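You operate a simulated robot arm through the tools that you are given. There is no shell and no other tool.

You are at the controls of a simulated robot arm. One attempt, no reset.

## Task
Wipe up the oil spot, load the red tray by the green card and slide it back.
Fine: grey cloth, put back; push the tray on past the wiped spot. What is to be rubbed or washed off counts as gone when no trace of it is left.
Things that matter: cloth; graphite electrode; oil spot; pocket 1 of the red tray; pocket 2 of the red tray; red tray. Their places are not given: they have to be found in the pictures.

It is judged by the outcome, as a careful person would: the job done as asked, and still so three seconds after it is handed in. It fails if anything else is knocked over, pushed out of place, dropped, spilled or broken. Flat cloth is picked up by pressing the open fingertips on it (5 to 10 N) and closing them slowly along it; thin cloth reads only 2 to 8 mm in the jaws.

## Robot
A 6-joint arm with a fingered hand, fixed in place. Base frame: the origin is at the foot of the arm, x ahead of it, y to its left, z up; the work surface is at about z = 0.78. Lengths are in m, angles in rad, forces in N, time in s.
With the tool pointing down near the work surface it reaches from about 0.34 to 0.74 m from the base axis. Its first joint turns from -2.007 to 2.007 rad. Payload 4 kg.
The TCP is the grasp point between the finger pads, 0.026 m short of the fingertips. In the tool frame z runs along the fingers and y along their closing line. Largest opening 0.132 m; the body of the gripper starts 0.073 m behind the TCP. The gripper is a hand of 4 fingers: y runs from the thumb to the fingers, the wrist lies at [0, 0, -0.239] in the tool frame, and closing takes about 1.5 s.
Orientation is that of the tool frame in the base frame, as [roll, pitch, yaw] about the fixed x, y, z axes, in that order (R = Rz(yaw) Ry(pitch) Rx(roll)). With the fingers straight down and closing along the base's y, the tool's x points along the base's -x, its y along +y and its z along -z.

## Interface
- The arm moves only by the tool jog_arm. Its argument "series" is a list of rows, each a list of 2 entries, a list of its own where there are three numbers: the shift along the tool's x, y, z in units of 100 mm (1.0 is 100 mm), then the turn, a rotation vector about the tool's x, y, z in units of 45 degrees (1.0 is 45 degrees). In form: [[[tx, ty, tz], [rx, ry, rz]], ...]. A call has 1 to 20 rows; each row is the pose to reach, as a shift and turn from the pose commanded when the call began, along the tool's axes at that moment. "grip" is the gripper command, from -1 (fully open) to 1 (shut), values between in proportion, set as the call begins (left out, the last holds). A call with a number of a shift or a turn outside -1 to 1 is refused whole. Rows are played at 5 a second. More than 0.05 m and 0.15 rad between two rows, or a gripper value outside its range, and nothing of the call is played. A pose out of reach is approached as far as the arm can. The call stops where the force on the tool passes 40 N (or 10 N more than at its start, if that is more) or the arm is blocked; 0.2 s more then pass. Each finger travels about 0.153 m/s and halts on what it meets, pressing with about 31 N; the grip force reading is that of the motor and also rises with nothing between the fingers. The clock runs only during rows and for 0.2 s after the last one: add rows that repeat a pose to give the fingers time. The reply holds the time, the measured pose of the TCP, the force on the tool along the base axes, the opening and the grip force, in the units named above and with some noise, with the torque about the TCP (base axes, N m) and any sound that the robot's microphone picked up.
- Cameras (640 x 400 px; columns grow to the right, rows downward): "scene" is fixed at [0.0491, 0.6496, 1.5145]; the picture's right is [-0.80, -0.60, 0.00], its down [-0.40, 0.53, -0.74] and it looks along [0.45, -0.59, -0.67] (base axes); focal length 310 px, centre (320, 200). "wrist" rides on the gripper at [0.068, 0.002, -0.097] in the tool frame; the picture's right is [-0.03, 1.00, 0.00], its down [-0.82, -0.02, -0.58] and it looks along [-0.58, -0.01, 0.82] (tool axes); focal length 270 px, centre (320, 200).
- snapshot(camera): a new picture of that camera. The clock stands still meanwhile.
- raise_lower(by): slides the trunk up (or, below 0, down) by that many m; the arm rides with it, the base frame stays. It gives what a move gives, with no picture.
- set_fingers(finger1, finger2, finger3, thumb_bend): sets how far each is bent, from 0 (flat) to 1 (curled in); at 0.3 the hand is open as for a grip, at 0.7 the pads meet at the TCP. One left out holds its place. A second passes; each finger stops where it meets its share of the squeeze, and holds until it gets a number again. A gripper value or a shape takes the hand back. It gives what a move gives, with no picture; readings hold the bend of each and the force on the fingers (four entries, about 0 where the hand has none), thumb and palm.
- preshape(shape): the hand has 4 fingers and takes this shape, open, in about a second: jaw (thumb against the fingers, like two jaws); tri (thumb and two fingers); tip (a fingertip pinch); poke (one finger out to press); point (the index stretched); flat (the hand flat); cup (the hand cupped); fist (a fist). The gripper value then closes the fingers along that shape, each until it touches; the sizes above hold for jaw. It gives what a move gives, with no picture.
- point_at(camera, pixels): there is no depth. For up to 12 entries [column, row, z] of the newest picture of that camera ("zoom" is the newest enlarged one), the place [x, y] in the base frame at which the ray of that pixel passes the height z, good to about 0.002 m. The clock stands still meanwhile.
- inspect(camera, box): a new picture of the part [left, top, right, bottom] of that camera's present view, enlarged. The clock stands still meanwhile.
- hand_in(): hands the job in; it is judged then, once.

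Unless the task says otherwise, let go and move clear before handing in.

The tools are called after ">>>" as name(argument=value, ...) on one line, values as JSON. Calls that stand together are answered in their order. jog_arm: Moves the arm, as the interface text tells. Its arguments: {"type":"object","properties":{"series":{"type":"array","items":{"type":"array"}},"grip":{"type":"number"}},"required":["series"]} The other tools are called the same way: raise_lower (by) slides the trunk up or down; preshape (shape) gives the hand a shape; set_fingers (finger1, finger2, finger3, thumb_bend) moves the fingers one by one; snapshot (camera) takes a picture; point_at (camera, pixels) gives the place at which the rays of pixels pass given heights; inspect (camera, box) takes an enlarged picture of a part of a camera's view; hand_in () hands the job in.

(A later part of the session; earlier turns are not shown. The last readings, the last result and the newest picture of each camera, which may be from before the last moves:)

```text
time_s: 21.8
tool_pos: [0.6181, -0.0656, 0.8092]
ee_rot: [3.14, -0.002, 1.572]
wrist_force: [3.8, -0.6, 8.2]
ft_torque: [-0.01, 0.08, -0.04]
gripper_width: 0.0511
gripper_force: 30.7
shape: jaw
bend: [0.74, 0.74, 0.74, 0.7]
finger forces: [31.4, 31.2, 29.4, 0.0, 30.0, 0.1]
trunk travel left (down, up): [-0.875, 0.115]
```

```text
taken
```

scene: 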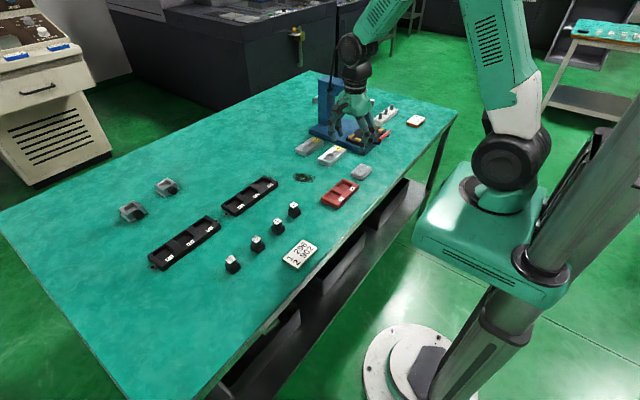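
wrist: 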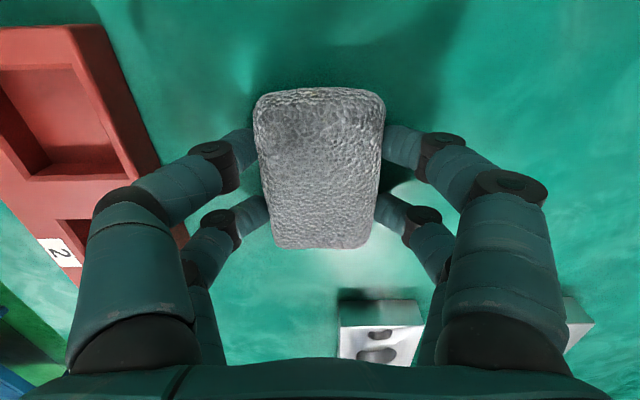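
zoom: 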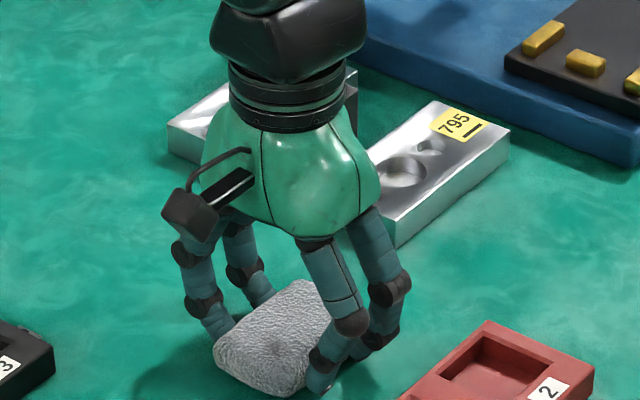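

No oil is visible beyond the cloth. I'll lift and carry it back toward its place, then inspect the wiped area.

>>> jog_arm(series=[[[0, 0, -0.2], [0, 0, 0]], [[0, 0, -0.5], [0, 0, 0]], [[0, 0, -0.8], [0, 0, 0]], [[-0.3, -0.2, -0.8], [0, 0, 0]], [[-0.6, -0.4, -0.8], [0, 0, 0]], [[-0.9, -0.6, -0.8], [0, 0, 0]], [[-0.9, -0.9, -0.8], [0, 0, 0]], [[-0.9, -0.9, -0.8], [0, 0, 0]]])

>>> inspect(camera="scene", box=[270, 150, 350, 200])

>>> snapshot(camera="wrist")

```text
time_s: 23.6
tool_pos: [0.5287, -0.1582, 0.8889]
ee_rot: [-3.141, 0.001, 1.572]
wrist_force: [-1.0, 0.9, -0.8]
ft_torque: [-0.02, -0.02, 0.0]
gripper_width: 0.0513
gripper_force: 30.8
shape: jaw
bend: [0.74, 0.74, 0.74, 0.7]
finger forces: [30.2, 30.2, 30.1, 0.1, 30.3, 0.0]
trunk travel left (down, up): [-0.875, 0.115]
```

```text
8.00 times, centred on (310, 175) of scene
```

zoom: 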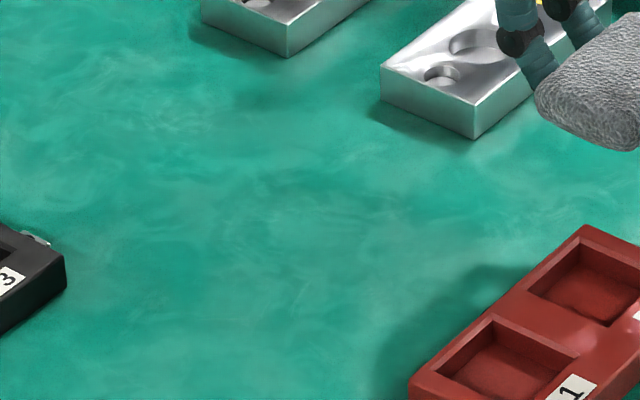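

```text
taken
```

wrist: 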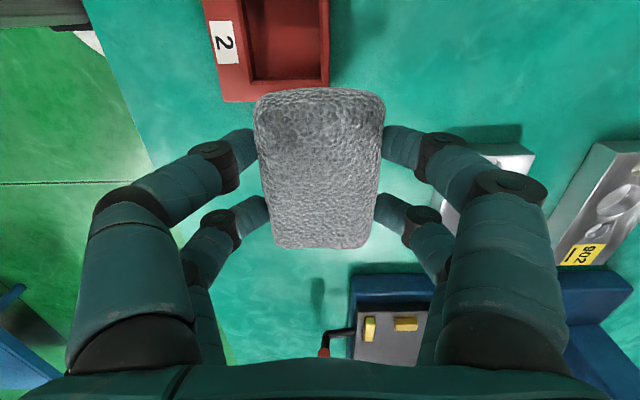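

The area where the spot was (scene 290–318,172–184) looks clean; I'll zoom harder to be sure no trace remains before putting the cloth away.

>>> inspect(camera="scene", box=[284, 165, 324, 190])

>>> inspect(camera="wrist", box=[330, 0, 640, 150])

```text
16.00 times, centred on (304, 178) of scene
```

zoom: 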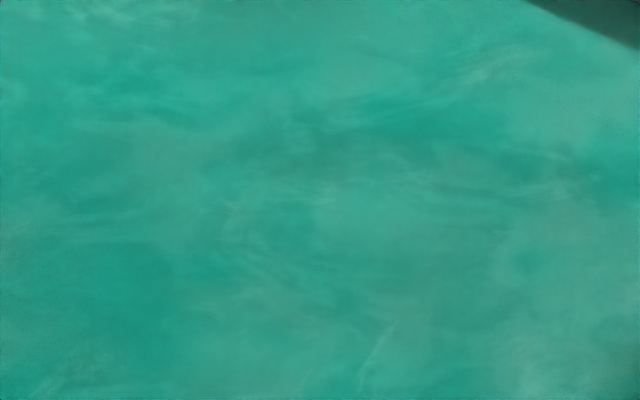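

```text
2.06 times, centred on (485, 75) of wrist
```

zoom: 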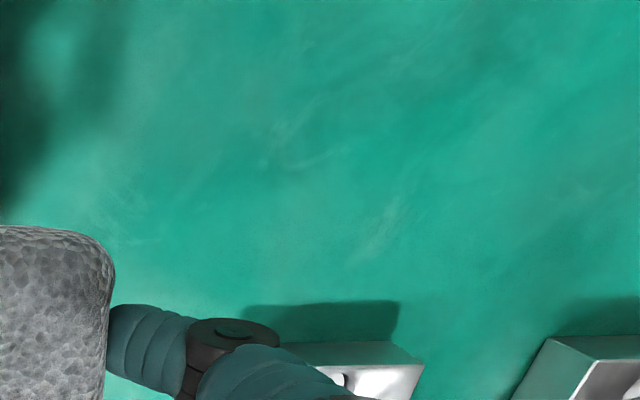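

There's a faintly darker patch around zoom (340,150) that could be texture or residue, so I'll wipe the area again to be safe.

>>> jog_arm(series=[[[0.3, 0.3, 0], [0, 0, 0]], [[0.6, 0.6, 0], [0, 0, 0]], [[0.88, 0.88, 0], [0, 0, 0]], [[0.88, 0.88, 0.3], [0, 0, 0]], [[0.88, 0.88, 0.6], [0, 0, 0]], [[0.88, 0.88, 0.75], [0, 0, 0]], [[0.88, 0.88, 0.805], [0, 0, 0]], [[0.88, 0.88, 0.805], [0, 0, 0]]])

```text
time_s: 25.4
tool_pos: [0.6166, -0.0696, 0.8099]
ee_rot: [3.14, 0.002, 1.571]
wrist_force: [0.1, 0.9, 7.8]
ft_torque: [0.06, 0.19, -0.01]
gripper_width: 0.0514
gripper_force: 30.4
shape: jaw
bend: [0.74, 0.74, 0.74, 0.7]
finger forces: [30.2, 30.0, 29.9, 0.1, 30.4, 0.0]
trunk travel left (down, up): [-0.875, 0.115]
```

Pressing at ~8 N; now a second full pass with overlapping strokes.

>>> jog_arm(series=[[[0.03, -0.12, 0.006], [0, 0, 0]], [[0.03, 0.1, 0.006], [0, 0, 0]], [[0.03, 0.3, 0.006], [0, 0, 0]], [[0.03, 0.5, 0.006], [0, 0, 0]], [[0.03, 0.7, 0.006], [0, 0, 0]], [[0.03, 0.88, 0.006], [0, 0, 0]], [[0.03, 1.0, 0.006], [0, 0, 0]], [[0.2, 1.0, 0.006], [0, 0, 0]], [[0.2, 0.8, 0.006], [0, 0, 0]], [[0.2, 0.6, 0.006], [0, 0, 0]], [[0.2, 0.4, 0.006], [0, 0, 0]], [[0.2, 0.2, 0.006], [0, 0, 0]], [[0.2, 0.0, 0.006], [0, 0, 0]], [[0.0, 0.0, 0.006], [0, 0, 0]], [[-0.15, 0.0, 0.006], [0, 0, 0]], [[-0.15, 0.2, 0.006], [0, 0, 0]], [[-0.15, 0.4, 0.006], [0, 0, 0]], [[-0.15, 0.6, 0.006], [0, 0, 0]], [[-0.15, 0.8, 0.006], [0, 0, 0]], [[-0.15, 1.0, 0.006], [0, 0, 0]]])

>>> jog_arm(series=[[[0.2, 0.0, 0], [0, 0, 0]], [[0.2, -0.2, 0], [0, 0, 0]], [[0.35, -0.2, 0], [0, 0, 0]], [[0.1, -0.2, 0], [0, 0, 0]], [[0.1, -0.35, 0], [0, 0, 0]], [[0.35, -0.35, 0], [0, 0, 0]], [[0.1, -0.35, 0], [0, 0, 0]], [[0.1, -0.5, 0], [0, 0, 0]], [[0.35, -0.5, 0], [0, 0, 0]], [[0.1, -0.5, 0], [0, 0, 0]], [[0.1, -0.65, 0], [0, 0, 0]], [[0.35, -0.65, 0], [0, 0, 0]], [[0.1, -0.65, 0], [0, 0, 0]], [[0.1, -0.8, 0], [0, 0, 0]], [[0.35, -0.8, 0], [0, 0, 0]], [[0.2, -0.9, 0], [0, 0, 0]], [[0.2, -0.9, 0], [0, 0, 0]]])

```text
time_s: 29.6
tool_pos: [0.716, -0.0826, 0.808]
ee_rot: [3.139, 0.001, 1.571]
wrist_force: [-8.9, -0.8, 12.2]
ft_torque: [0.04, 0.38, 0.04]
gripper_width: 0.0523
gripper_force: 30.1
shape: jaw
bend: [0.75, 0.75, 0.74, 0.7]
finger forces: [29.5, 29.4, 33.1, 0.1, 34.4, 0.0]
trunk travel left (down, up): [-0.875, 0.115]
```

```text
time_s: 33.2
tool_pos: [0.6261, -0.0606, 0.8082]
ee_rot: [3.139, -0.001, 1.572]
wrist_force: [5.7, 9.2, 17.6]
ft_torque: [0.19, -0.13, -0.02]
gripper_width: 0.0509
gripper_force: 31.5
shape: jaw
bend: [0.74, 0.74, 0.74, 0.7]
finger forces: [33.0, 32.8, 29.7, 0.1, 30.3, 0.0]
trunk travel left (down, up): [-0.875, 0.115]
```

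Second pass done. Lifting and carrying the cloth back toward its original place, then re-inspecting.

>>> jog_arm(series=[[[0, 0, -0.2], [0, 0, 0]], [[0, 0, -0.5], [0, 0, 0]], [[0, 0, -0.85], [0, 0, 0]], [[-0.3, -0.2, -0.85], [0, 0, 0]], [[-0.6, -0.4, -0.85], [0, 0, 0]], [[-0.9, -0.6, -0.85], [0, 0, 0]], [[-0.9, -0.9, -0.85], [0, 0, 0]], [[-0.9, -0.9, -0.85], [0, 0, 0]]])

>>> inspect(camera="scene", box=[284, 165, 324, 190])

>>> inspect(camera="scene", box=[260, 150, 356, 210])

>>> snapshot(camera="wrist")

```text
time_s: 35.0
tool_pos: [0.536, -0.1535, 0.8931]
ee_rot: [3.14, 0.0, 1.572]
wrist_force: [-0.7, 0.0, 0.7]
ft_torque: [0.0, -0.02, -0.01]
gripper_width: 0.0512
gripper_force: 30.7
shape: jaw
bend: [0.74, 0.74, 0.74, 0.7]
finger forces: [31.0, 31.1, 30.8, 0.0, 31.0, 0.0]
trunk travel left (down, up): [-0.875, 0.115]
```

```text
16.00 times, centred on (304, 178) of scene
```

zoom: 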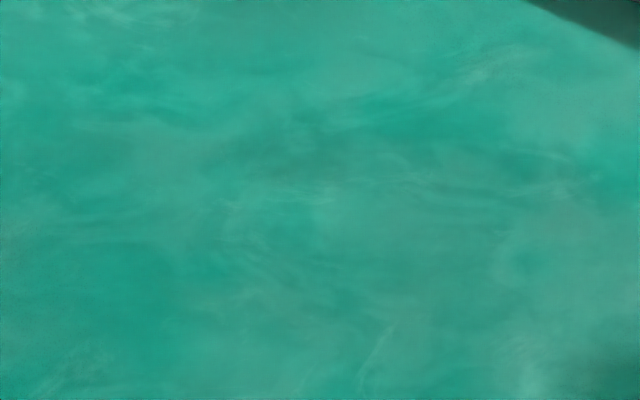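

```text
6.67 times, centred on (308, 180) of scene
```

zoom: 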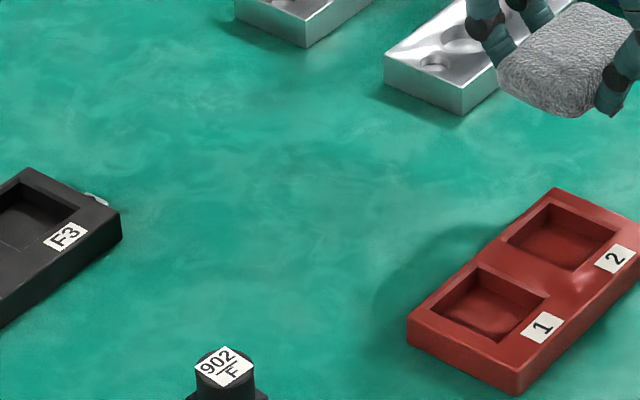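

```text
taken
```

wrist: 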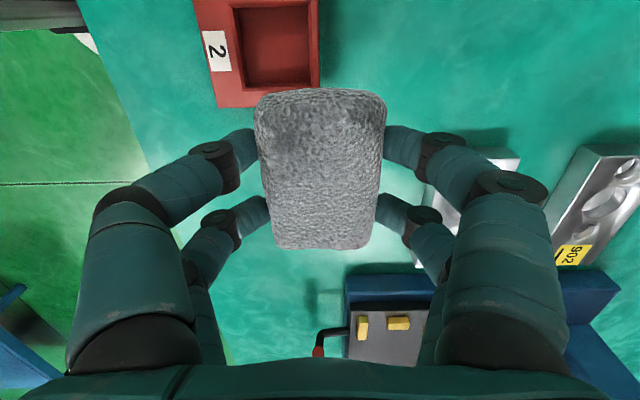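

The patch is identical after the second wipe, so it is table texture; the oil is gone. Now placing the cloth back at (0.505,−0.2205).

>>> jog_arm(series=[[[-0.35, -0.16, 0], [0, 0, 0]], [[-0.667, -0.313, 0], [0, 0, 0]], [[-0.667, -0.313, 0.3], [0, 0, 0]], [[-0.667, -0.313, 0.6], [0, 0, 0]], [[-0.667, -0.313, 0.75], [0, 0, 0]], [[-0.667, -0.313, 0.81], [0, 0, 0]], [[-0.667, -0.313, 0.81], [0, 0, 0]]])

```text
time_s: 36.6
tool_pos: [0.5066, -0.2191, 0.8112]
ee_rot: [-3.141, -0.002, 1.57]
wrist_force: [1.1, -0.7, -0.9]
ft_torque: [0.02, -0.01, 0.0]
gripper_width: 0.051
gripper_force: 31.6
shape: jaw
bend: [0.74, 0.74, 0.74, 0.7]
finger forces: [30.7, 31.0, 30.7, 0.0, 31.0, 0.1]
trunk travel left (down, up): [-0.875, 0.115]
```

No contact yet at 0.811; lowering 2 mm more to touch and then opening slowly.

>>> jog_arm(series=[[[-0.01, -0.015, 0.01], [0, 0, 0]], [[-0.01, -0.015, 0.02], [0, 0, 0]], [[-0.01, -0.015, 0.02], [0, 0, 0]]])

>>> jog_arm(series=[[[0, 0, -0.01], [0, 0, 0]], [[0, 0, -0.01], [0, 0, 0]], [[0, 0, -0.01], [0, 0, 0]], [[0, 0, -0.01], [0, 0, 0]]], grip=-0.5)

>>> jog_arm(series=[[[0, 0, -0.3], [0, 0, 0]], [[0, 0, -0.6], [0, 0, 0]], [[0, 0, -0.95], [0, 0, 0]], [[0, 0, -0.95], [0, 0, 0]]])

>>> snapshot(camera="wrist")

>>> point_at(camera="wrist", pixels=[[283, 60, 0.797], [356, 57, 0.797], [352, 158, 0.795], [291, 160, 0.795]])

>>> inspect(camera="scene", box=[310, 110, 406, 190])

```text
time_s: 37.4
tool_pos: [0.5042, -0.2211, 0.8101]
ee_rot: [3.139, 0.002, 1.571]
wrist_force: [0.3, -0.5, -0.3]
ft_torque: [-0.01, 0.01, 0.02]
gripper_width: 0.0511
gripper_force: 30.9
shape: jaw
bend: [0.74, 0.74, 0.74, 0.7]
finger forces: [30.6, 31.1, 30.7, 0.0, 31.0, 0.0]
trunk travel left (down, up): [-0.875, 0.115]
```

```text
time_s: 38.4
tool_pos: [0.5042, -0.2211, 0.812]
ee_rot: [3.141, 0.002, 1.57]
wrist_force: [0.5, -0.4, 0.8]
ft_torque: [0.0, -0.01, 0.0]
gripper_width: 0.0989
gripper_force: 0.1
shape: jaw
bend: [0.64, 0.64, 0.64, 0.51]
finger forces: [0.0, 0.0, 0.1, 0.0, 0.0, 0.0]
trunk travel left (down, up): [-0.875, 0.115]
```

```text
time_s: 39.4
tool_pos: [0.5036, -0.221, 0.9068]
ee_rot: [-3.139, 0.0, 1.571]
wrist_force: [0.2, -0.2, -0.1]
ft_torque: [-0.01, 0.04, -0.05]
gripper_width: 0.0988
gripper_force: 0.0
shape: jaw
bend: [0.64, 0.64, 0.64, 0.51]
finger forces: [0.0, 0.1, 0.1, 0.0, 0.0, 0.0]
trunk travel left (down, up): [-0.875, 0.115]
```

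```text
taken
```

wrist: 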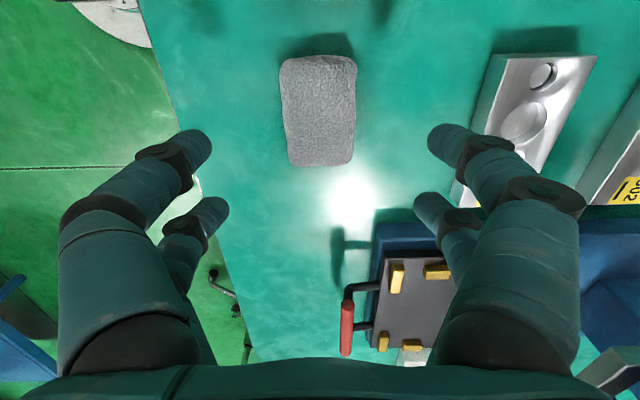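

```text
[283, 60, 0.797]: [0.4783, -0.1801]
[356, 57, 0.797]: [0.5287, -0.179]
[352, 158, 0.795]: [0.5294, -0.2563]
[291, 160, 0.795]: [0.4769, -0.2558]
```

```text
5.00 times, centred on (358, 150) of scene
```

zoom: 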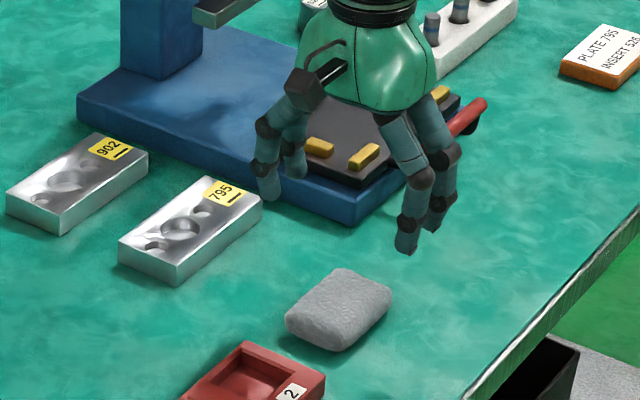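

Cloth is back within a couple of mm. Next is electrode 902 at about (0.5655, 0.107); moving up and across toward it.

>>> jog_arm(series=[[[0.3, 0.2, -0.2], [0, 0, 0]], [[0.65, 0.4, -0.3], [0, 0, 0]], [[1.0, 0.6, -0.3], [0, 0, 0]]], grip=-0.2)

>>> jog_arm(series=[[[0.4, 0, 0], [0, 0, 0]], [[0.8, 0, 0], [0, 0, 0]], [[1.0, 0, 0], [0, 0, 0]]])

>>> jog_arm(series=[[[0.4, 0, 0], [0, 0, 0]], [[0.8, 0, 0], [0, 0, 0]], [[1.0, 0, 0], [0, 0, 0]], [[1.0, 0, 0], [0, 0, 0]]])

>>> snapshot(camera="wrist")

>>> snapshot(camera="scene")

```text
time_s: 40.2
tool_pos: [0.563, -0.1204, 0.9365]
ee_rot: [-3.14, -0.001, 1.571]
wrist_force: [-0.5, 0.4, 0.4]
ft_torque: [0.03, -0.02, 0.04]
gripper_width: 0.0796
gripper_force: 0.1
shape: jaw
bend: [0.71, 0.71, 0.71, 0.7]
finger forces: [0.0, 0.0, 0.1, 0.0, 0.0, 0.0]
trunk travel left (down, up): [-0.875, 0.115]
```

```text
time_s: 41.0
tool_pos: [0.5631, -0.0226, 0.9337]
ee_rot: [3.141, 0.0, 1.573]
wrist_force: [-0.7, -0.3, 0.7]
ft_torque: [-0.01, 0.0, 0.03]
gripper_width: 0.0798
gripper_force: 0.1
shape: jaw
bend: [0.71, 0.71, 0.71, 0.7]
finger forces: [0.0, 0.0, 0.0, 0.0, 0.0, 0.0]
trunk travel left (down, up): [-0.875, 0.115]
```

```text
time_s: 42.0
tool_pos: [0.5644, 0.0761, 0.9347]
ee_rot: [-3.142, -0.001, 1.569]
wrist_force: [-0.1, 0.4, 0.4]
ft_torque: [0.0, -0.02, 0.01]
gripper_width: 0.0799
gripper_force: 0.0
shape: jaw
bend: [0.71, 0.71, 0.71, 0.7]
finger forces: [0.0, 0.0, 0.0, 0.0, 0.1, 0.1]
trunk travel left (down, up): [-0.875, 0.115]
```

```text
taken
```

wrist: 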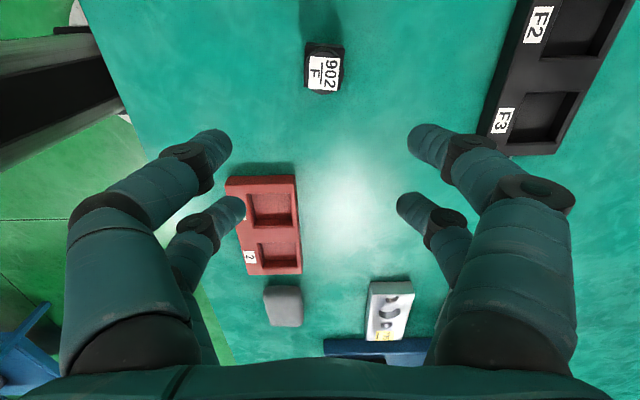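

```text
taken
```

scene: 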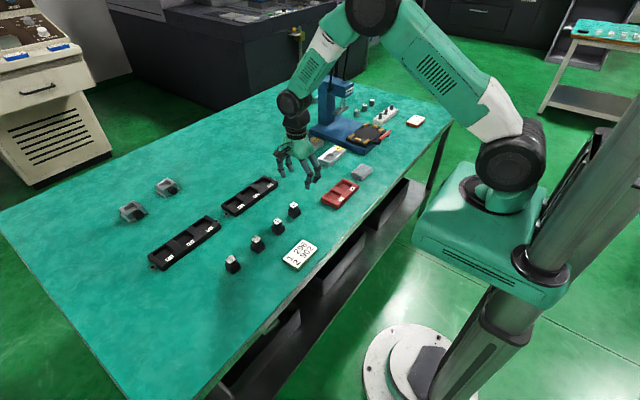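

902 appears at wrist (323,70), close to the hand's centreline. Zooming to measure its top and base precisely.

>>> inspect(camera="wrist", box=[283, 30, 363, 105])

>>> point_at(camera="zoom", pixels=[[0, 0, 0.78], [640, 400, 0.78]])

```text
5.33 times, centred on (323, 68) of wrist
```

zoom: 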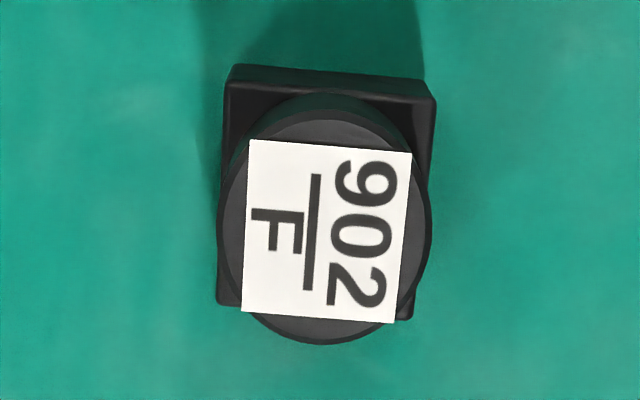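

```text
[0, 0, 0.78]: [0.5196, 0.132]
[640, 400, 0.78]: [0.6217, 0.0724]
```

>>> point_at(camera="zoom", pixels=[[326, 230, 0.823], [222, 230, 0.823], [431, 222, 0.823], [326, 344, 0.823], [334, 115, 0.823], [228, 84, 0.802], [436, 100, 0.802], [217, 303, 0.78], [411, 318, 0.78], [300, 230, 0.823]])

```text
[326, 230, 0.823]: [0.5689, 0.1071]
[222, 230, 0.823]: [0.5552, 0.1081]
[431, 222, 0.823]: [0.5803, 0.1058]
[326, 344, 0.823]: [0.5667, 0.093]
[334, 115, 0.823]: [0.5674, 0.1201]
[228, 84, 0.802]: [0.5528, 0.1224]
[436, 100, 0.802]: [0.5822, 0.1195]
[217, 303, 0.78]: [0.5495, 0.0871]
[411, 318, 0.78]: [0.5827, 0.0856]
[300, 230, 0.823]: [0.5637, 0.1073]
```

902's top centre is (0.567,0.107), yaw about −4.5°. Centring over it, matching yaw, and descending to fingertips just above the base shoulder.

>>> jog_arm(series=[[[0.31, 0.025, 0], [0, 0, 0.1]], [[0.31, 0.025, 0.3], [0, 0, 0.1]], [[0.31, 0.025, 0.6], [0, 0, 0.1]], [[0.31, 0.025, 0.8], [0, 0, 0.1]], [[0.31, 0.025, 0.8], [0, 0, 0.1]]])

>>> snapshot(camera="wrist")

>>> inspect(camera="scene", box=[254, 180, 334, 230])

```text
time_s: 43.2
tool_pos: [0.565, 0.1098, 0.8573]
ee_rot: [-3.141, 0.001, 1.493]
wrist_force: [-0.1, 1.0, 0.0]
ft_torque: [-0.03, 0.02, -0.01]
gripper_width: 0.0798
gripper_force: 0.2
shape: jaw
bend: [0.71, 0.71, 0.71, 0.7]
finger forces: [0.0, 0.0, 0.0, 0.0, 0.0, 0.0]
trunk travel left (down, up): [-0.875, 0.115]
```

```text
taken
```

wrist: 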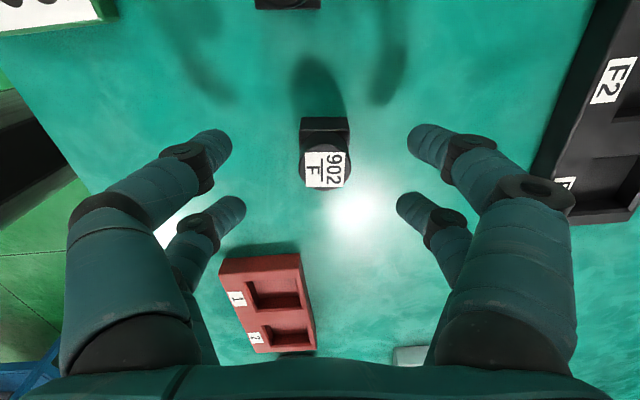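

```text
8.00 times, centred on (294, 205) of scene
```

zoom: 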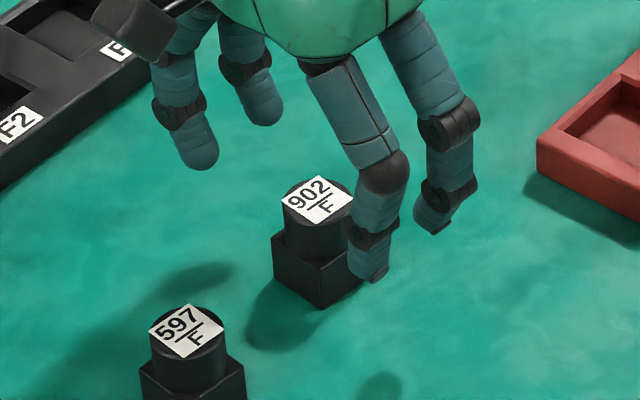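

>>> inspect(camera="wrist", box=[280, 100, 370, 200])

>>> point_at(camera="wrist", pixels=[[325, 169, 0.823], [298, 168, 0.823], [351, 167, 0.823]])

```text
4.00 times, centred on (325, 150) of wrist
```

zoom: 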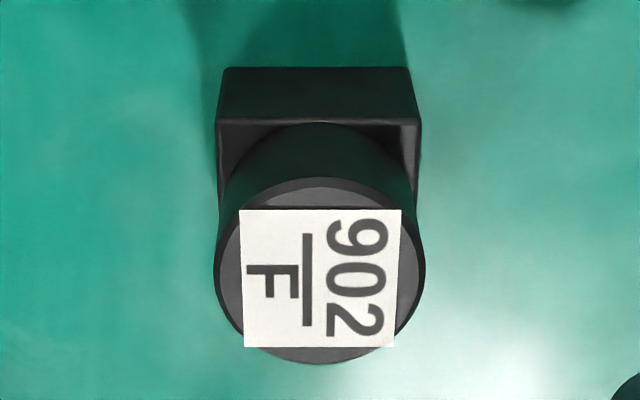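

```text
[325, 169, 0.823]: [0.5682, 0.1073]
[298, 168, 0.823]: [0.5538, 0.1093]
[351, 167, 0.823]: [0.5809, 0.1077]
```

Yaw now matches the base. Fine-centring (+2.5 mm x, −2 mm y), lowering to TCP z≈0.831 and closing gently.

>>> jog_arm(series=[[[-0.02, 0.025, 0.1], [0, 0, 0]], [[-0.02, 0.025, 0.2], [0, 0, 0]], [[-0.02, 0.025, 0.26], [0, 0, 0]], [[-0.02, 0.025, 0.26], [0, 0, 0]]])

>>> inspect(camera="scene", box=[254, 180, 334, 230])

```text
time_s: 44.2
tool_pos: [0.5677, 0.1069, 0.8297]
ee_rot: [3.141, 0.001, 1.492]
wrist_force: [0.6, 0.2, 0.0]
ft_torque: [0.01, 0.01, 0.03]
gripper_width: 0.0797
gripper_force: 0.0
shape: jaw
bend: [0.71, 0.71, 0.71, 0.7]
finger forces: [0.0, 0.0, 0.0, 0.1, 0.1, 0.1]
trunk travel left (down, up): [-0.875, 0.115]
```

```text
8.00 times, centred on (294, 205) of scene
```

zoom: 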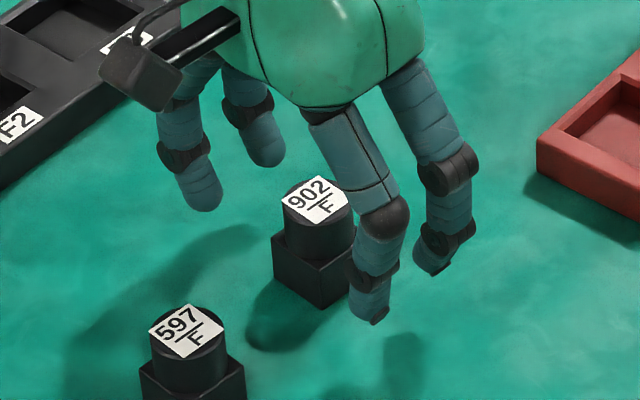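

Tips are at the shoulder height. Closing in two steps.

>>> jog_arm(series=[[[0, 0, 0], [0, 0, 0]], [[0, 0, 0], [0, 0, 0]], [[0, 0, 0], [0, 0, 0]]], grip=0.45)

>>> jog_arm(series=[[[0, 0, 0], [0, 0, 0]], [[0, 0, 0], [0, 0, 0]], [[0, 0, 0], [0, 0, 0]], [[0, 0, 0], [0, 0, 0]]], grip=0.8)

>>> inspect(camera="scene", box=[254, 180, 334, 230])

>>> snapshot(camera="wrist")

```text
time_s: 45.0
tool_pos: [0.5688, 0.1069, 0.8297]
ee_rot: [3.141, 0.0, 1.492]
wrist_force: [-0.3, -0.3, 0.2]
ft_torque: [0.01, -0.04, 0.02]
gripper_width: 0.0368
gripper_force: 0.0
shape: jaw
bend: [0.73, 0.73, 0.73, 0.7]
finger forces: [0.0, 0.2, 0.0, 0.1, 0.1, 0.0]
trunk travel left (down, up): [-0.875, 0.115]
```

```text
time_s: 46.0
tool_pos: [0.5678, 0.1077, 0.8316]
ee_rot: [-3.142, 0.0, 1.493]
wrist_force: [-1.1, 0.0, 1.3]
ft_torque: [0.01, 0.02, 0.01]
gripper_width: 0.014
gripper_force: 0.0
shape: jaw
bend: [0.72, 0.72, 0.72, 0.7]
finger forces: [0.0, 0.9, 0.8, 0.0, 0.1, 0.1]
trunk travel left (down, up): [-0.875, 0.115]
```

```text
8.00 times, centred on (294, 205) of scene
```

zoom: 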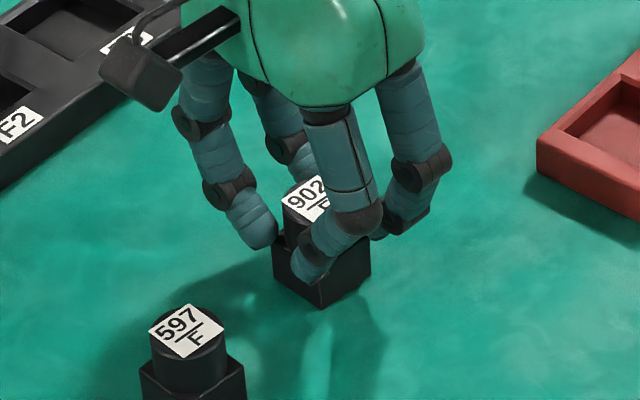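

```text
taken
```

wrist: 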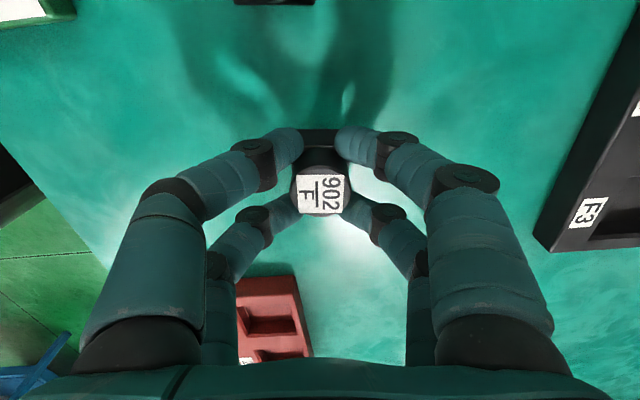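

The finger pairs straddle the small cylinder (width 14 mm, hardly any force), so this jaw grip is weak. I'll open, rise, and look at the "tip" and "tri" shapes instead.

>>> jog_arm(series=[[[0, 0, 0], [0, 0, 0]], [[0, 0, 0], [0, 0, 0]], [[0, 0, 0], [0, 0, 0]], [[0, 0, 0], [0, 0, 0]]], grip=-0.2)

>>> jog_arm(series=[[[0, 0, -0.3], [0, 0, 0]], [[0, 0, -0.6], [0, 0, 0]], [[0, 0, -0.9], [0, 0, 0]], [[0, 0, -0.9], [0, 0, 0]]])

>>> preshape(shape="tri")

>>> snapshot(camera="wrist")

>>> inspect(camera="scene", box=[254, 160, 350, 220])

```text
time_s: 47.0
tool_pos: [0.5682, 0.1074, 0.8297]
ee_rot: [-3.14, 0.001, 1.491]
wrist_force: [-0.3, -0.7, -0.5]
ft_torque: [-0.01, 0.03, -0.02]
gripper_width: 0.0787
gripper_force: 0.1
shape: jaw
bend: [0.71, 0.71, 0.71, 0.7]
finger forces: [0.0, 0.0, 0.0, 0.0, 0.1, 0.0]
trunk travel left (down, up): [-0.875, 0.115]
```

```text
time_s: 48.0
tool_pos: [0.5662, 0.1077, 0.9189]
ee_rot: [-3.141, -0.001, 1.492]
wrist_force: [-0.2, 0.2, -0.4]
ft_torque: [0.0, -0.01, 0.01]
gripper_width: 0.0789
gripper_force: 0.1
shape: jaw
bend: [0.71, 0.71, 0.71, 0.7]
finger forces: [0.0, 0.0, 0.0, 0.0, 0.0, 0.1]
trunk travel left (down, up): [-0.875, 0.115]
```

```text
time_s: 48.9
tool_pos: [0.567, 0.108, 0.9194]
ee_rot: [-3.141, 0.001, 1.491]
wrist_force: [-0.5, -0.2, 0.1]
ft_torque: [0.04, 0.01, -0.01]
gripper_width: 0.132
gripper_force: 0.0
shape: tri
bend: [0.3, 0.3, 0.3, 0.3]
finger forces: [0.1, 0.0, 0.0, 0.0, 0.0, 0.0]
trunk travel left (down, up): [-0.875, 0.115]
```

```text
taken
```

wrist: 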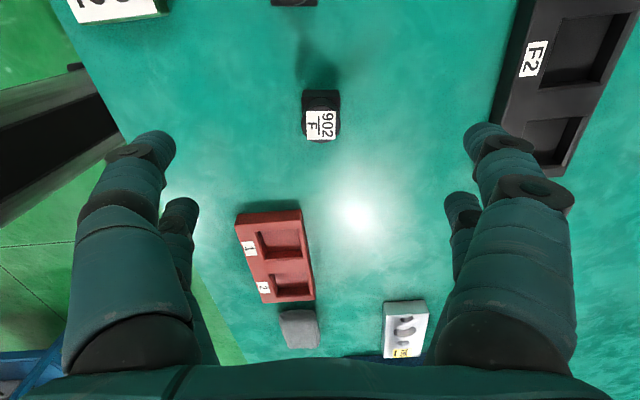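

```text
6.67 times, centred on (302, 190) of scene
```

zoom: 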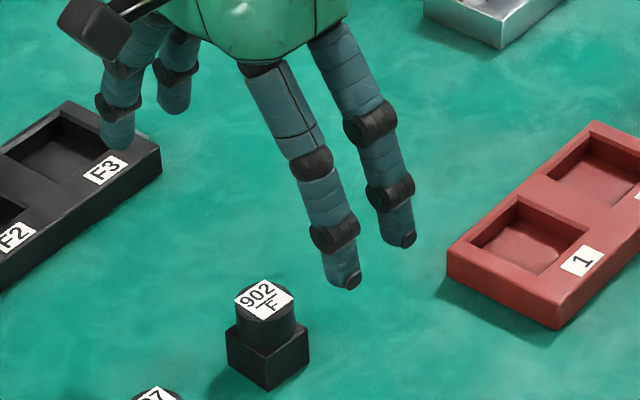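

902 stands undisturbed. Testing how "tri" closes in the air.

>>> jog_arm(series=[[[0, 0, 0], [0, 0, 0]], [[0, 0, 0], [0, 0, 0]], [[0, 0, 0], [0, 0, 0]], [[0, 0, 0], [0, 0, 0]], [[0, 0, 0], [0, 0, 0]], [[0, 0, 0], [0, 0, 0]], [[0, 0, 0], [0, 0, 0]]], grip=0.6)

>>> snapshot(camera="wrist")

>>> inspect(camera="scene", box=[254, 160, 350, 220])

>>> preshape(shape="tip")

>>> snapshot(camera="wrist")

>>> jog_arm(series=[[[0, 0, 0], [0, 0, 0]], [[0, 0, 0], [0, 0, 0]], [[0, 0, 0], [0, 0, 0]], [[0, 0, 0], [0, 0, 0]], [[0, 0, 0], [0, 0, 0]], [[0, 0, 0], [0, 0, 0]], [[0, 0, 0], [0, 0, 0]]], grip=0.6)

>>> snapshot(camera="wrist")

>>> inspect(camera="scene", box=[254, 160, 350, 220])

```text
time_s: 50.5
tool_pos: [0.5674, 0.1077, 0.9194]
ee_rot: [3.141, 0.0, 1.493]
wrist_force: [0.9, 0.1, -0.4]
ft_torque: [-0.01, 0.01, 0.04]
gripper_width: 0.0268
gripper_force: 0.0
shape: tri
bend: [0.73, 0.73, 0.73, 0.7]
finger forces: [0.0, 0.0, 0.1, 0.0, 0.1, 0.0]
trunk travel left (down, up): [-0.875, 0.115]
```

```text
taken
```

wrist: 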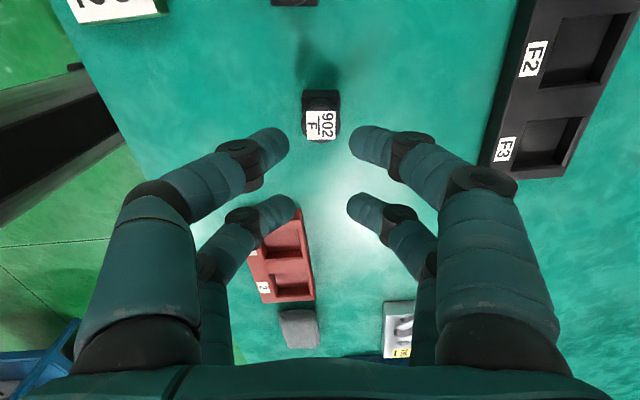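

```text
6.67 times, centred on (302, 190) of scene
```

zoom: 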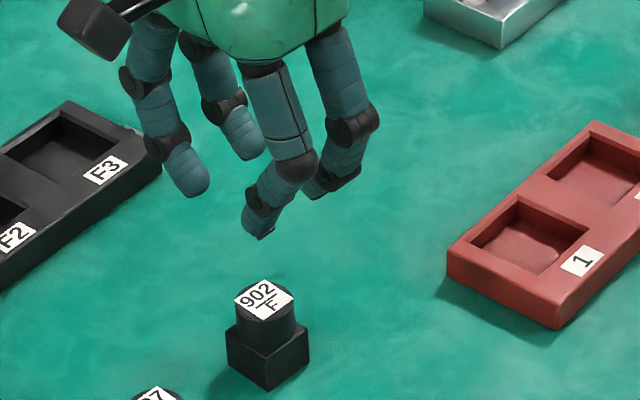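

```text
time_s: 51.4
tool_pos: [0.5681, 0.1073, 0.9191]
ee_rot: [-3.141, 0.0, 1.493]
wrist_force: [-0.8, -0.3, 0.4]
ft_torque: [0.0, 0.01, 0.01]
gripper_width: 0.132
gripper_force: 0.1
shape: tip
bend: [0.3, 0.3, 0.3, 0.3]
finger forces: [0.1, 0.0, 0.0, 0.1, 0.0, 0.1]
trunk travel left (down, up): [-0.875, 0.115]
```

```text
taken
```

wrist: 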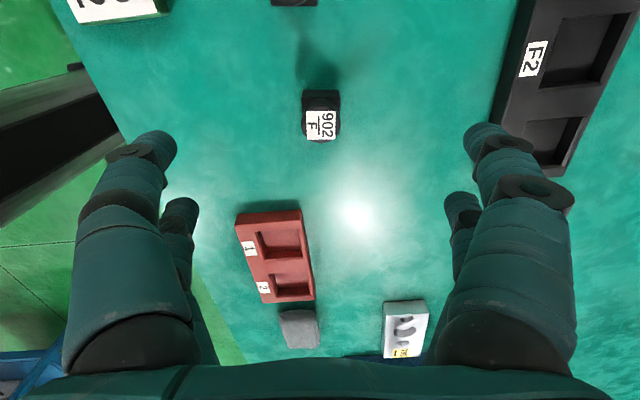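

```text
time_s: 53.0
tool_pos: [0.5666, 0.1072, 0.9203]
ee_rot: [3.14, -0.001, 1.492]
wrist_force: [0.3, -0.1, 1.3]
ft_torque: [-0.03, 0.0, 0.01]
gripper_width: 0.0267
gripper_force: 0.0
shape: tip
bend: [0.73, 0.73, 0.73, 0.7]
finger forces: [0.0, 0.0, 0.1, 0.0, 0.0, 0.1]
trunk travel left (down, up): [-0.875, 0.115]
```

```text
taken
```

wrist: 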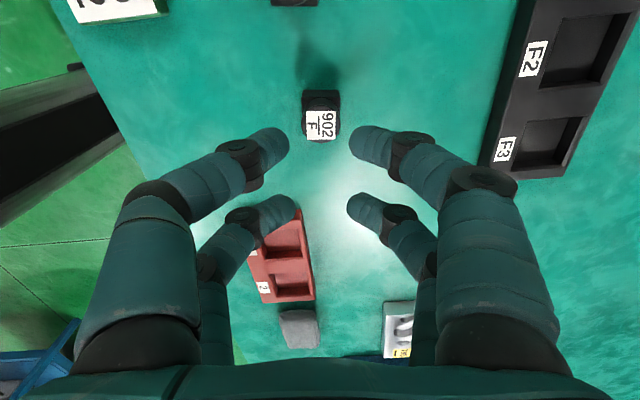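

```text
6.67 times, centred on (302, 190) of scene
```

zoom: 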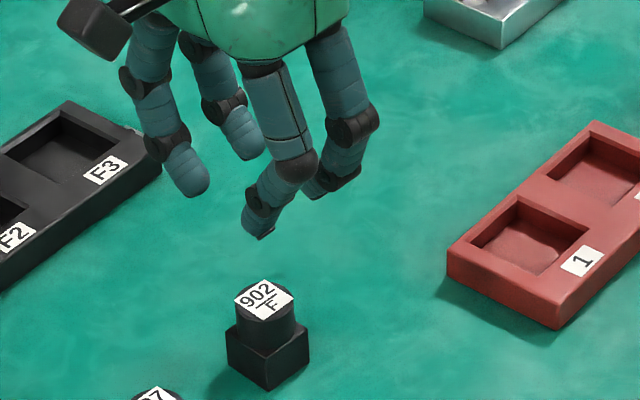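

All shapes close alike, and grip 0.8 only commands 13 mm, so the fingers had just touched the cylinder; a full squeeze should wedge it firmly from four sides. Going back to jaw, descending again, and squeezing fully.

>>> preshape(shape="jaw")

>>> jog_arm(series=[[[0, 0, 0.3], [0, 0, 0]], [[0, 0, 0.6], [0, 0, 0]], [[0, 0, 0.8], [0, 0, 0]], [[0, 0, 0.88], [0, 0, 0]], [[0, 0, 0.88], [0, 0, 0]]], grip=0.2)

>>> jog_arm(series=[[[0, 0, 0], [0, 0, 0]], [[0, 0, 0], [0, 0, 0]], [[0, 0, 0], [0, 0, 0]], [[0, 0, 0], [0, 0, 0]]], grip=0.8)

>>> jog_arm(series=[[[0, 0, 0], [0, 0, 0]], [[0, 0, 0], [0, 0, 0]], [[0, 0, 0], [0, 0, 0]], [[0, 0, 0], [0, 0, 0]]], grip=1.0)

>>> inspect(camera="scene", box=[254, 180, 334, 230])

>>> inspect(camera="wrist", box=[220, 100, 420, 240])

```text
time_s: 53.9
tool_pos: [0.5661, 0.107, 0.9189]
ee_rot: [-3.141, 0.002, 1.493]
wrist_force: [0.3, -0.2, 0.0]
ft_torque: [0.01, -0.02, -0.03]
gripper_width: 0.1319
gripper_force: 0.1
shape: jaw
bend: [0.3, 0.3, 0.3, 0.3]
finger forces: [0.0, 0.0, 0.0, 0.0, 0.0, 0.0]
trunk travel left (down, up): [-0.875, 0.115]
```

```text
time_s: 55.1
tool_pos: [0.5688, 0.1077, 0.8325]
ee_rot: [-3.141, -0.001, 1.492]
wrist_force: [-1.2, -0.6, 0.8]
ft_torque: [-0.01, -0.03, 0.03]
gripper_width: 0.0529
gripper_force: 0.0
shape: jaw
bend: [0.73, 0.73, 0.73, 0.7]
finger forces: [0.0, 0.0, 0.0, 0.0, 0.0, 0.0]
trunk travel left (down, up): [-0.875, 0.115]
```

```text
time_s: 56.1
tool_pos: [0.5691, 0.1074, 0.8327]
ee_rot: [-3.141, 0.0, 1.492]
wrist_force: [0.5, 0.0, -0.4]
ft_torque: [0.02, -0.03, 0.0]
gripper_width: 0.0137
gripper_force: 0.1
shape: jaw
bend: [0.72, 0.72, 0.72, 0.7]
finger forces: [0.0, 0.1, 0.0, 0.0, 0.0, 0.1]
trunk travel left (down, up): [-0.875, 0.115]
```

```text
time_s: 57.1
tool_pos: [0.569, 0.1073, 0.8328]
ee_rot: [-3.141, -0.001, 1.494]
wrist_force: [-0.3, -0.5, 0.0]
ft_torque: [0.01, 0.05, 0.0]
gripper_width: 0.0
gripper_force: 31.1
shape: jaw
bend: [0.71, 0.71, 0.71, 0.71]
finger forces: [0.0, 0.1, 0.1, 0.0, 0.1, 0.0]
trunk travel left (down, up): [-0.875, 0.115]
```

```text
8.00 times, centred on (294, 205) of scene
```

zoom: 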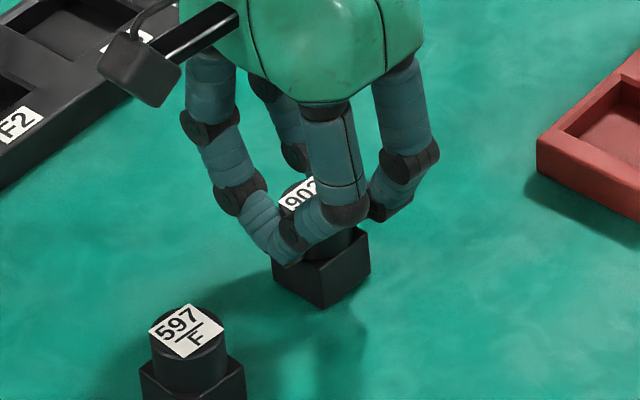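

```text
2.86 times, centred on (320, 170) of wrist
```

zoom: 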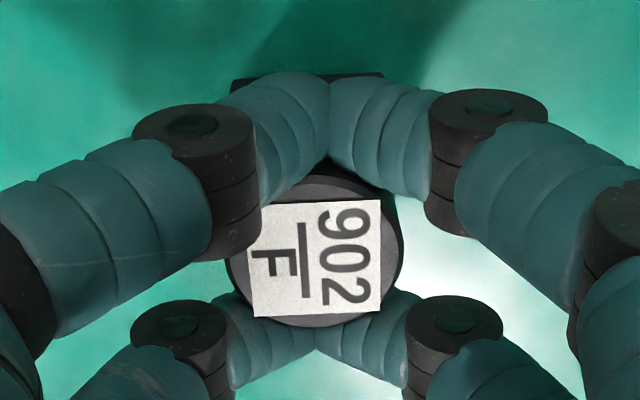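

Fully shut with zero finger force: the cylinder passes between the finger pairs (pairs sit ~±22 mm along tool x). I'll open, shift 22 mm so that one opposing finger pair is centred on the cylinder, and pinch it with that pair.

>>> jog_arm(series=[[[0, 0, 0], [0, 0, 0]], [[0, 0, 0], [0, 0, 0]], [[0, 0, 0], [0, 0, 0]], [[0, 0, 0], [0, 0, 0]], [[0.1, -0.008, 0], [0, 0, 0]], [[0.22, -0.015, 0.01], [0, 0, 0]], [[0.22, -0.015, 0.01], [0, 0, 0]]], grip=-0.2)

>>> inspect(camera="scene", box=[254, 180, 334, 230])

>>> snapshot(camera="wrist")

```text
time_s: 58.7
tool_pos: [0.568, 0.1287, 0.8304]
ee_rot: [-3.141, 0.001, 1.493]
wrist_force: [-0.3, -0.4, 0.8]
ft_torque: [0.02, -0.02, -0.01]
gripper_width: 0.0789
gripper_force: 0.0
shape: jaw
bend: [0.71, 0.71, 0.71, 0.7]
finger forces: [0.0, 0.0, 0.1, 0.0, 0.0, 0.1]
trunk travel left (down, up): [-0.875, 0.115]
```

```text
8.00 times, centred on (294, 205) of scene
```

zoom: 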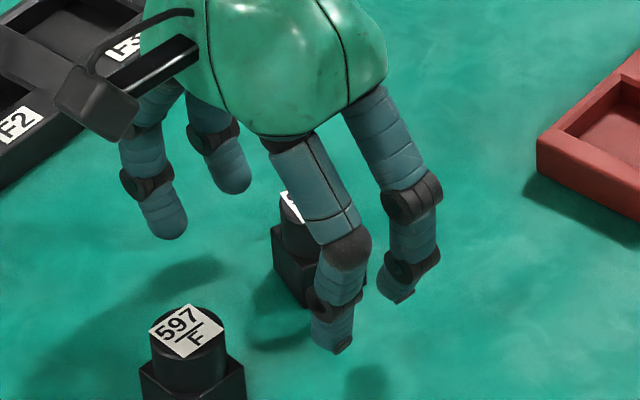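

```text
taken
```

wrist: 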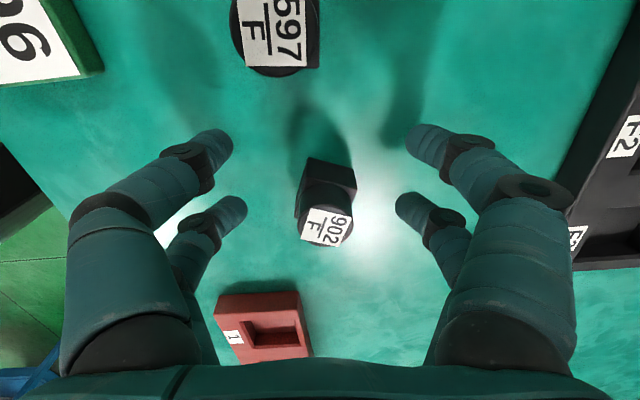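

Still upright, but 902 has turned about 11° relative to the hand (label at (327,226)); I'll correct that when placing. Measuring its centre relative to the far finger pair.

>>> inspect(camera="wrist", box=[270, 140, 380, 260])

>>> point_at(camera="zoom", pixels=[[0, 0, 0.78], [640, 400, 0.78]])

```text
3.33 times, centred on (325, 200) of wrist
```

zoom: 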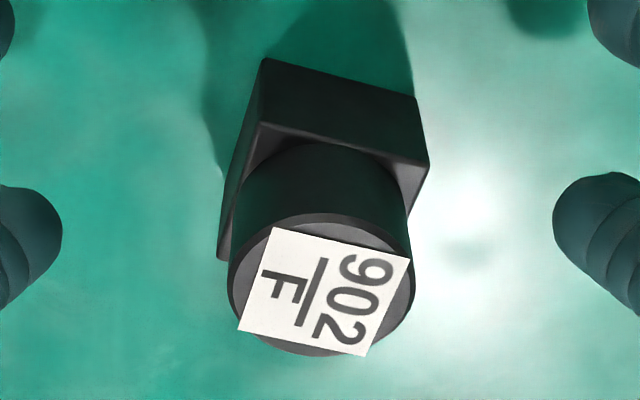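

```text
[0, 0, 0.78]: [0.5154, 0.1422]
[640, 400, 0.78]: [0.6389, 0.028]
```

>>> point_at(camera="zoom", pixels=[[322, 286, 0.823], [229, 285, 0.823], [412, 282, 0.823], [320, 355, 0.823], [325, 218, 0.823], [0, 245, 0.804], [30, 240, 0.806], [600, 230, 0.806]])

```text
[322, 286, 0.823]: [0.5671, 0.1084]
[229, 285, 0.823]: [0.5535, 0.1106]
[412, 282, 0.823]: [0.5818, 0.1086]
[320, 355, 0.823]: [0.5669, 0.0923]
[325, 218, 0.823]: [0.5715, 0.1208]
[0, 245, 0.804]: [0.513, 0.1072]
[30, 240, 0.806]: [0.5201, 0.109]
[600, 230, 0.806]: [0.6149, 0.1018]
```

The cylinder (centre ≈(0.568,0.1085)) lines up with the far pair within ~3 mm. Closing on it now.

>>> jog_arm(series=[[[0, 0, 0], [0, 0, 0]], [[0, 0, 0], [0, 0, 0]], [[0, 0, 0], [0, 0, 0]]], grip=0.45)

>>> jog_arm(series=[[[0, 0, 0], [0, 0, 0]], [[0, 0, 0], [0, 0, 0]], [[0, 0, 0], [0, 0, 0]], [[0, 0, 0], [0, 0, 0]]], grip=0.8)

>>> inspect(camera="wrist", box=[220, 100, 420, 260])

>>> inspect(camera="scene", box=[254, 180, 334, 230])

```text
time_s: 59.5
tool_pos: [0.5684, 0.13, 0.8315]
ee_rot: [3.141, 0.001, 1.494]
wrist_force: [0.3, -0.7, 0.0]
ft_torque: [0.0, -0.01, 0.0]
gripper_width: 0.0367
gripper_force: 0.0
shape: jaw
bend: [0.73, 0.73, 0.73, 0.7]
finger forces: [0.0, 0.0, 0.0, 0.1, 0.1, 0.1]
trunk travel left (down, up): [-0.875, 0.115]
```

```text
time_s: 60.5
tool_pos: [0.5694, 0.1301, 0.8312]
ee_rot: [3.141, 0.0, 1.493]
wrist_force: [-0.2, 0.6, 3.3]
ft_torque: [-0.06, 0.03, 0.03]
gripper_width: 0.0153
gripper_force: 0.0
shape: jaw
bend: [0.72, 0.71, 0.71, 0.7]
finger forces: [0.0, 3.4, 3.0, 0.2, 0.0, 0.0]
trunk travel left (down, up): [-0.875, 0.115]
```

```text
2.50 times, centred on (320, 180) of wrist
```

zoom: 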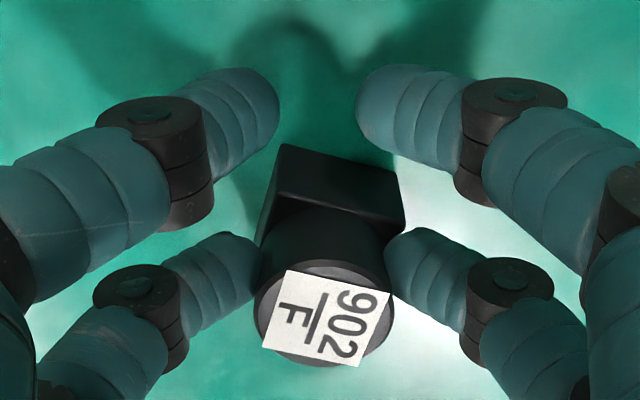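

```text
8.00 times, centred on (294, 205) of scene
```

zoom: 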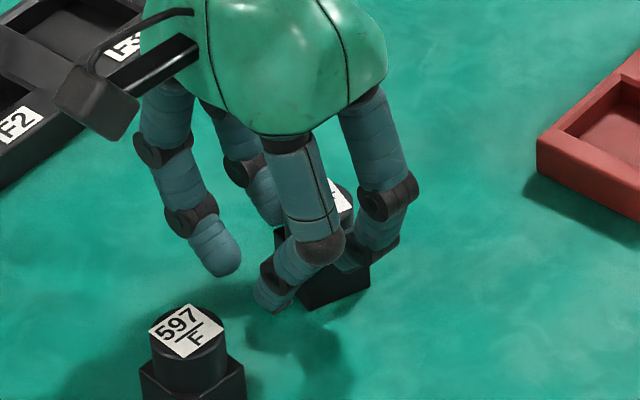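

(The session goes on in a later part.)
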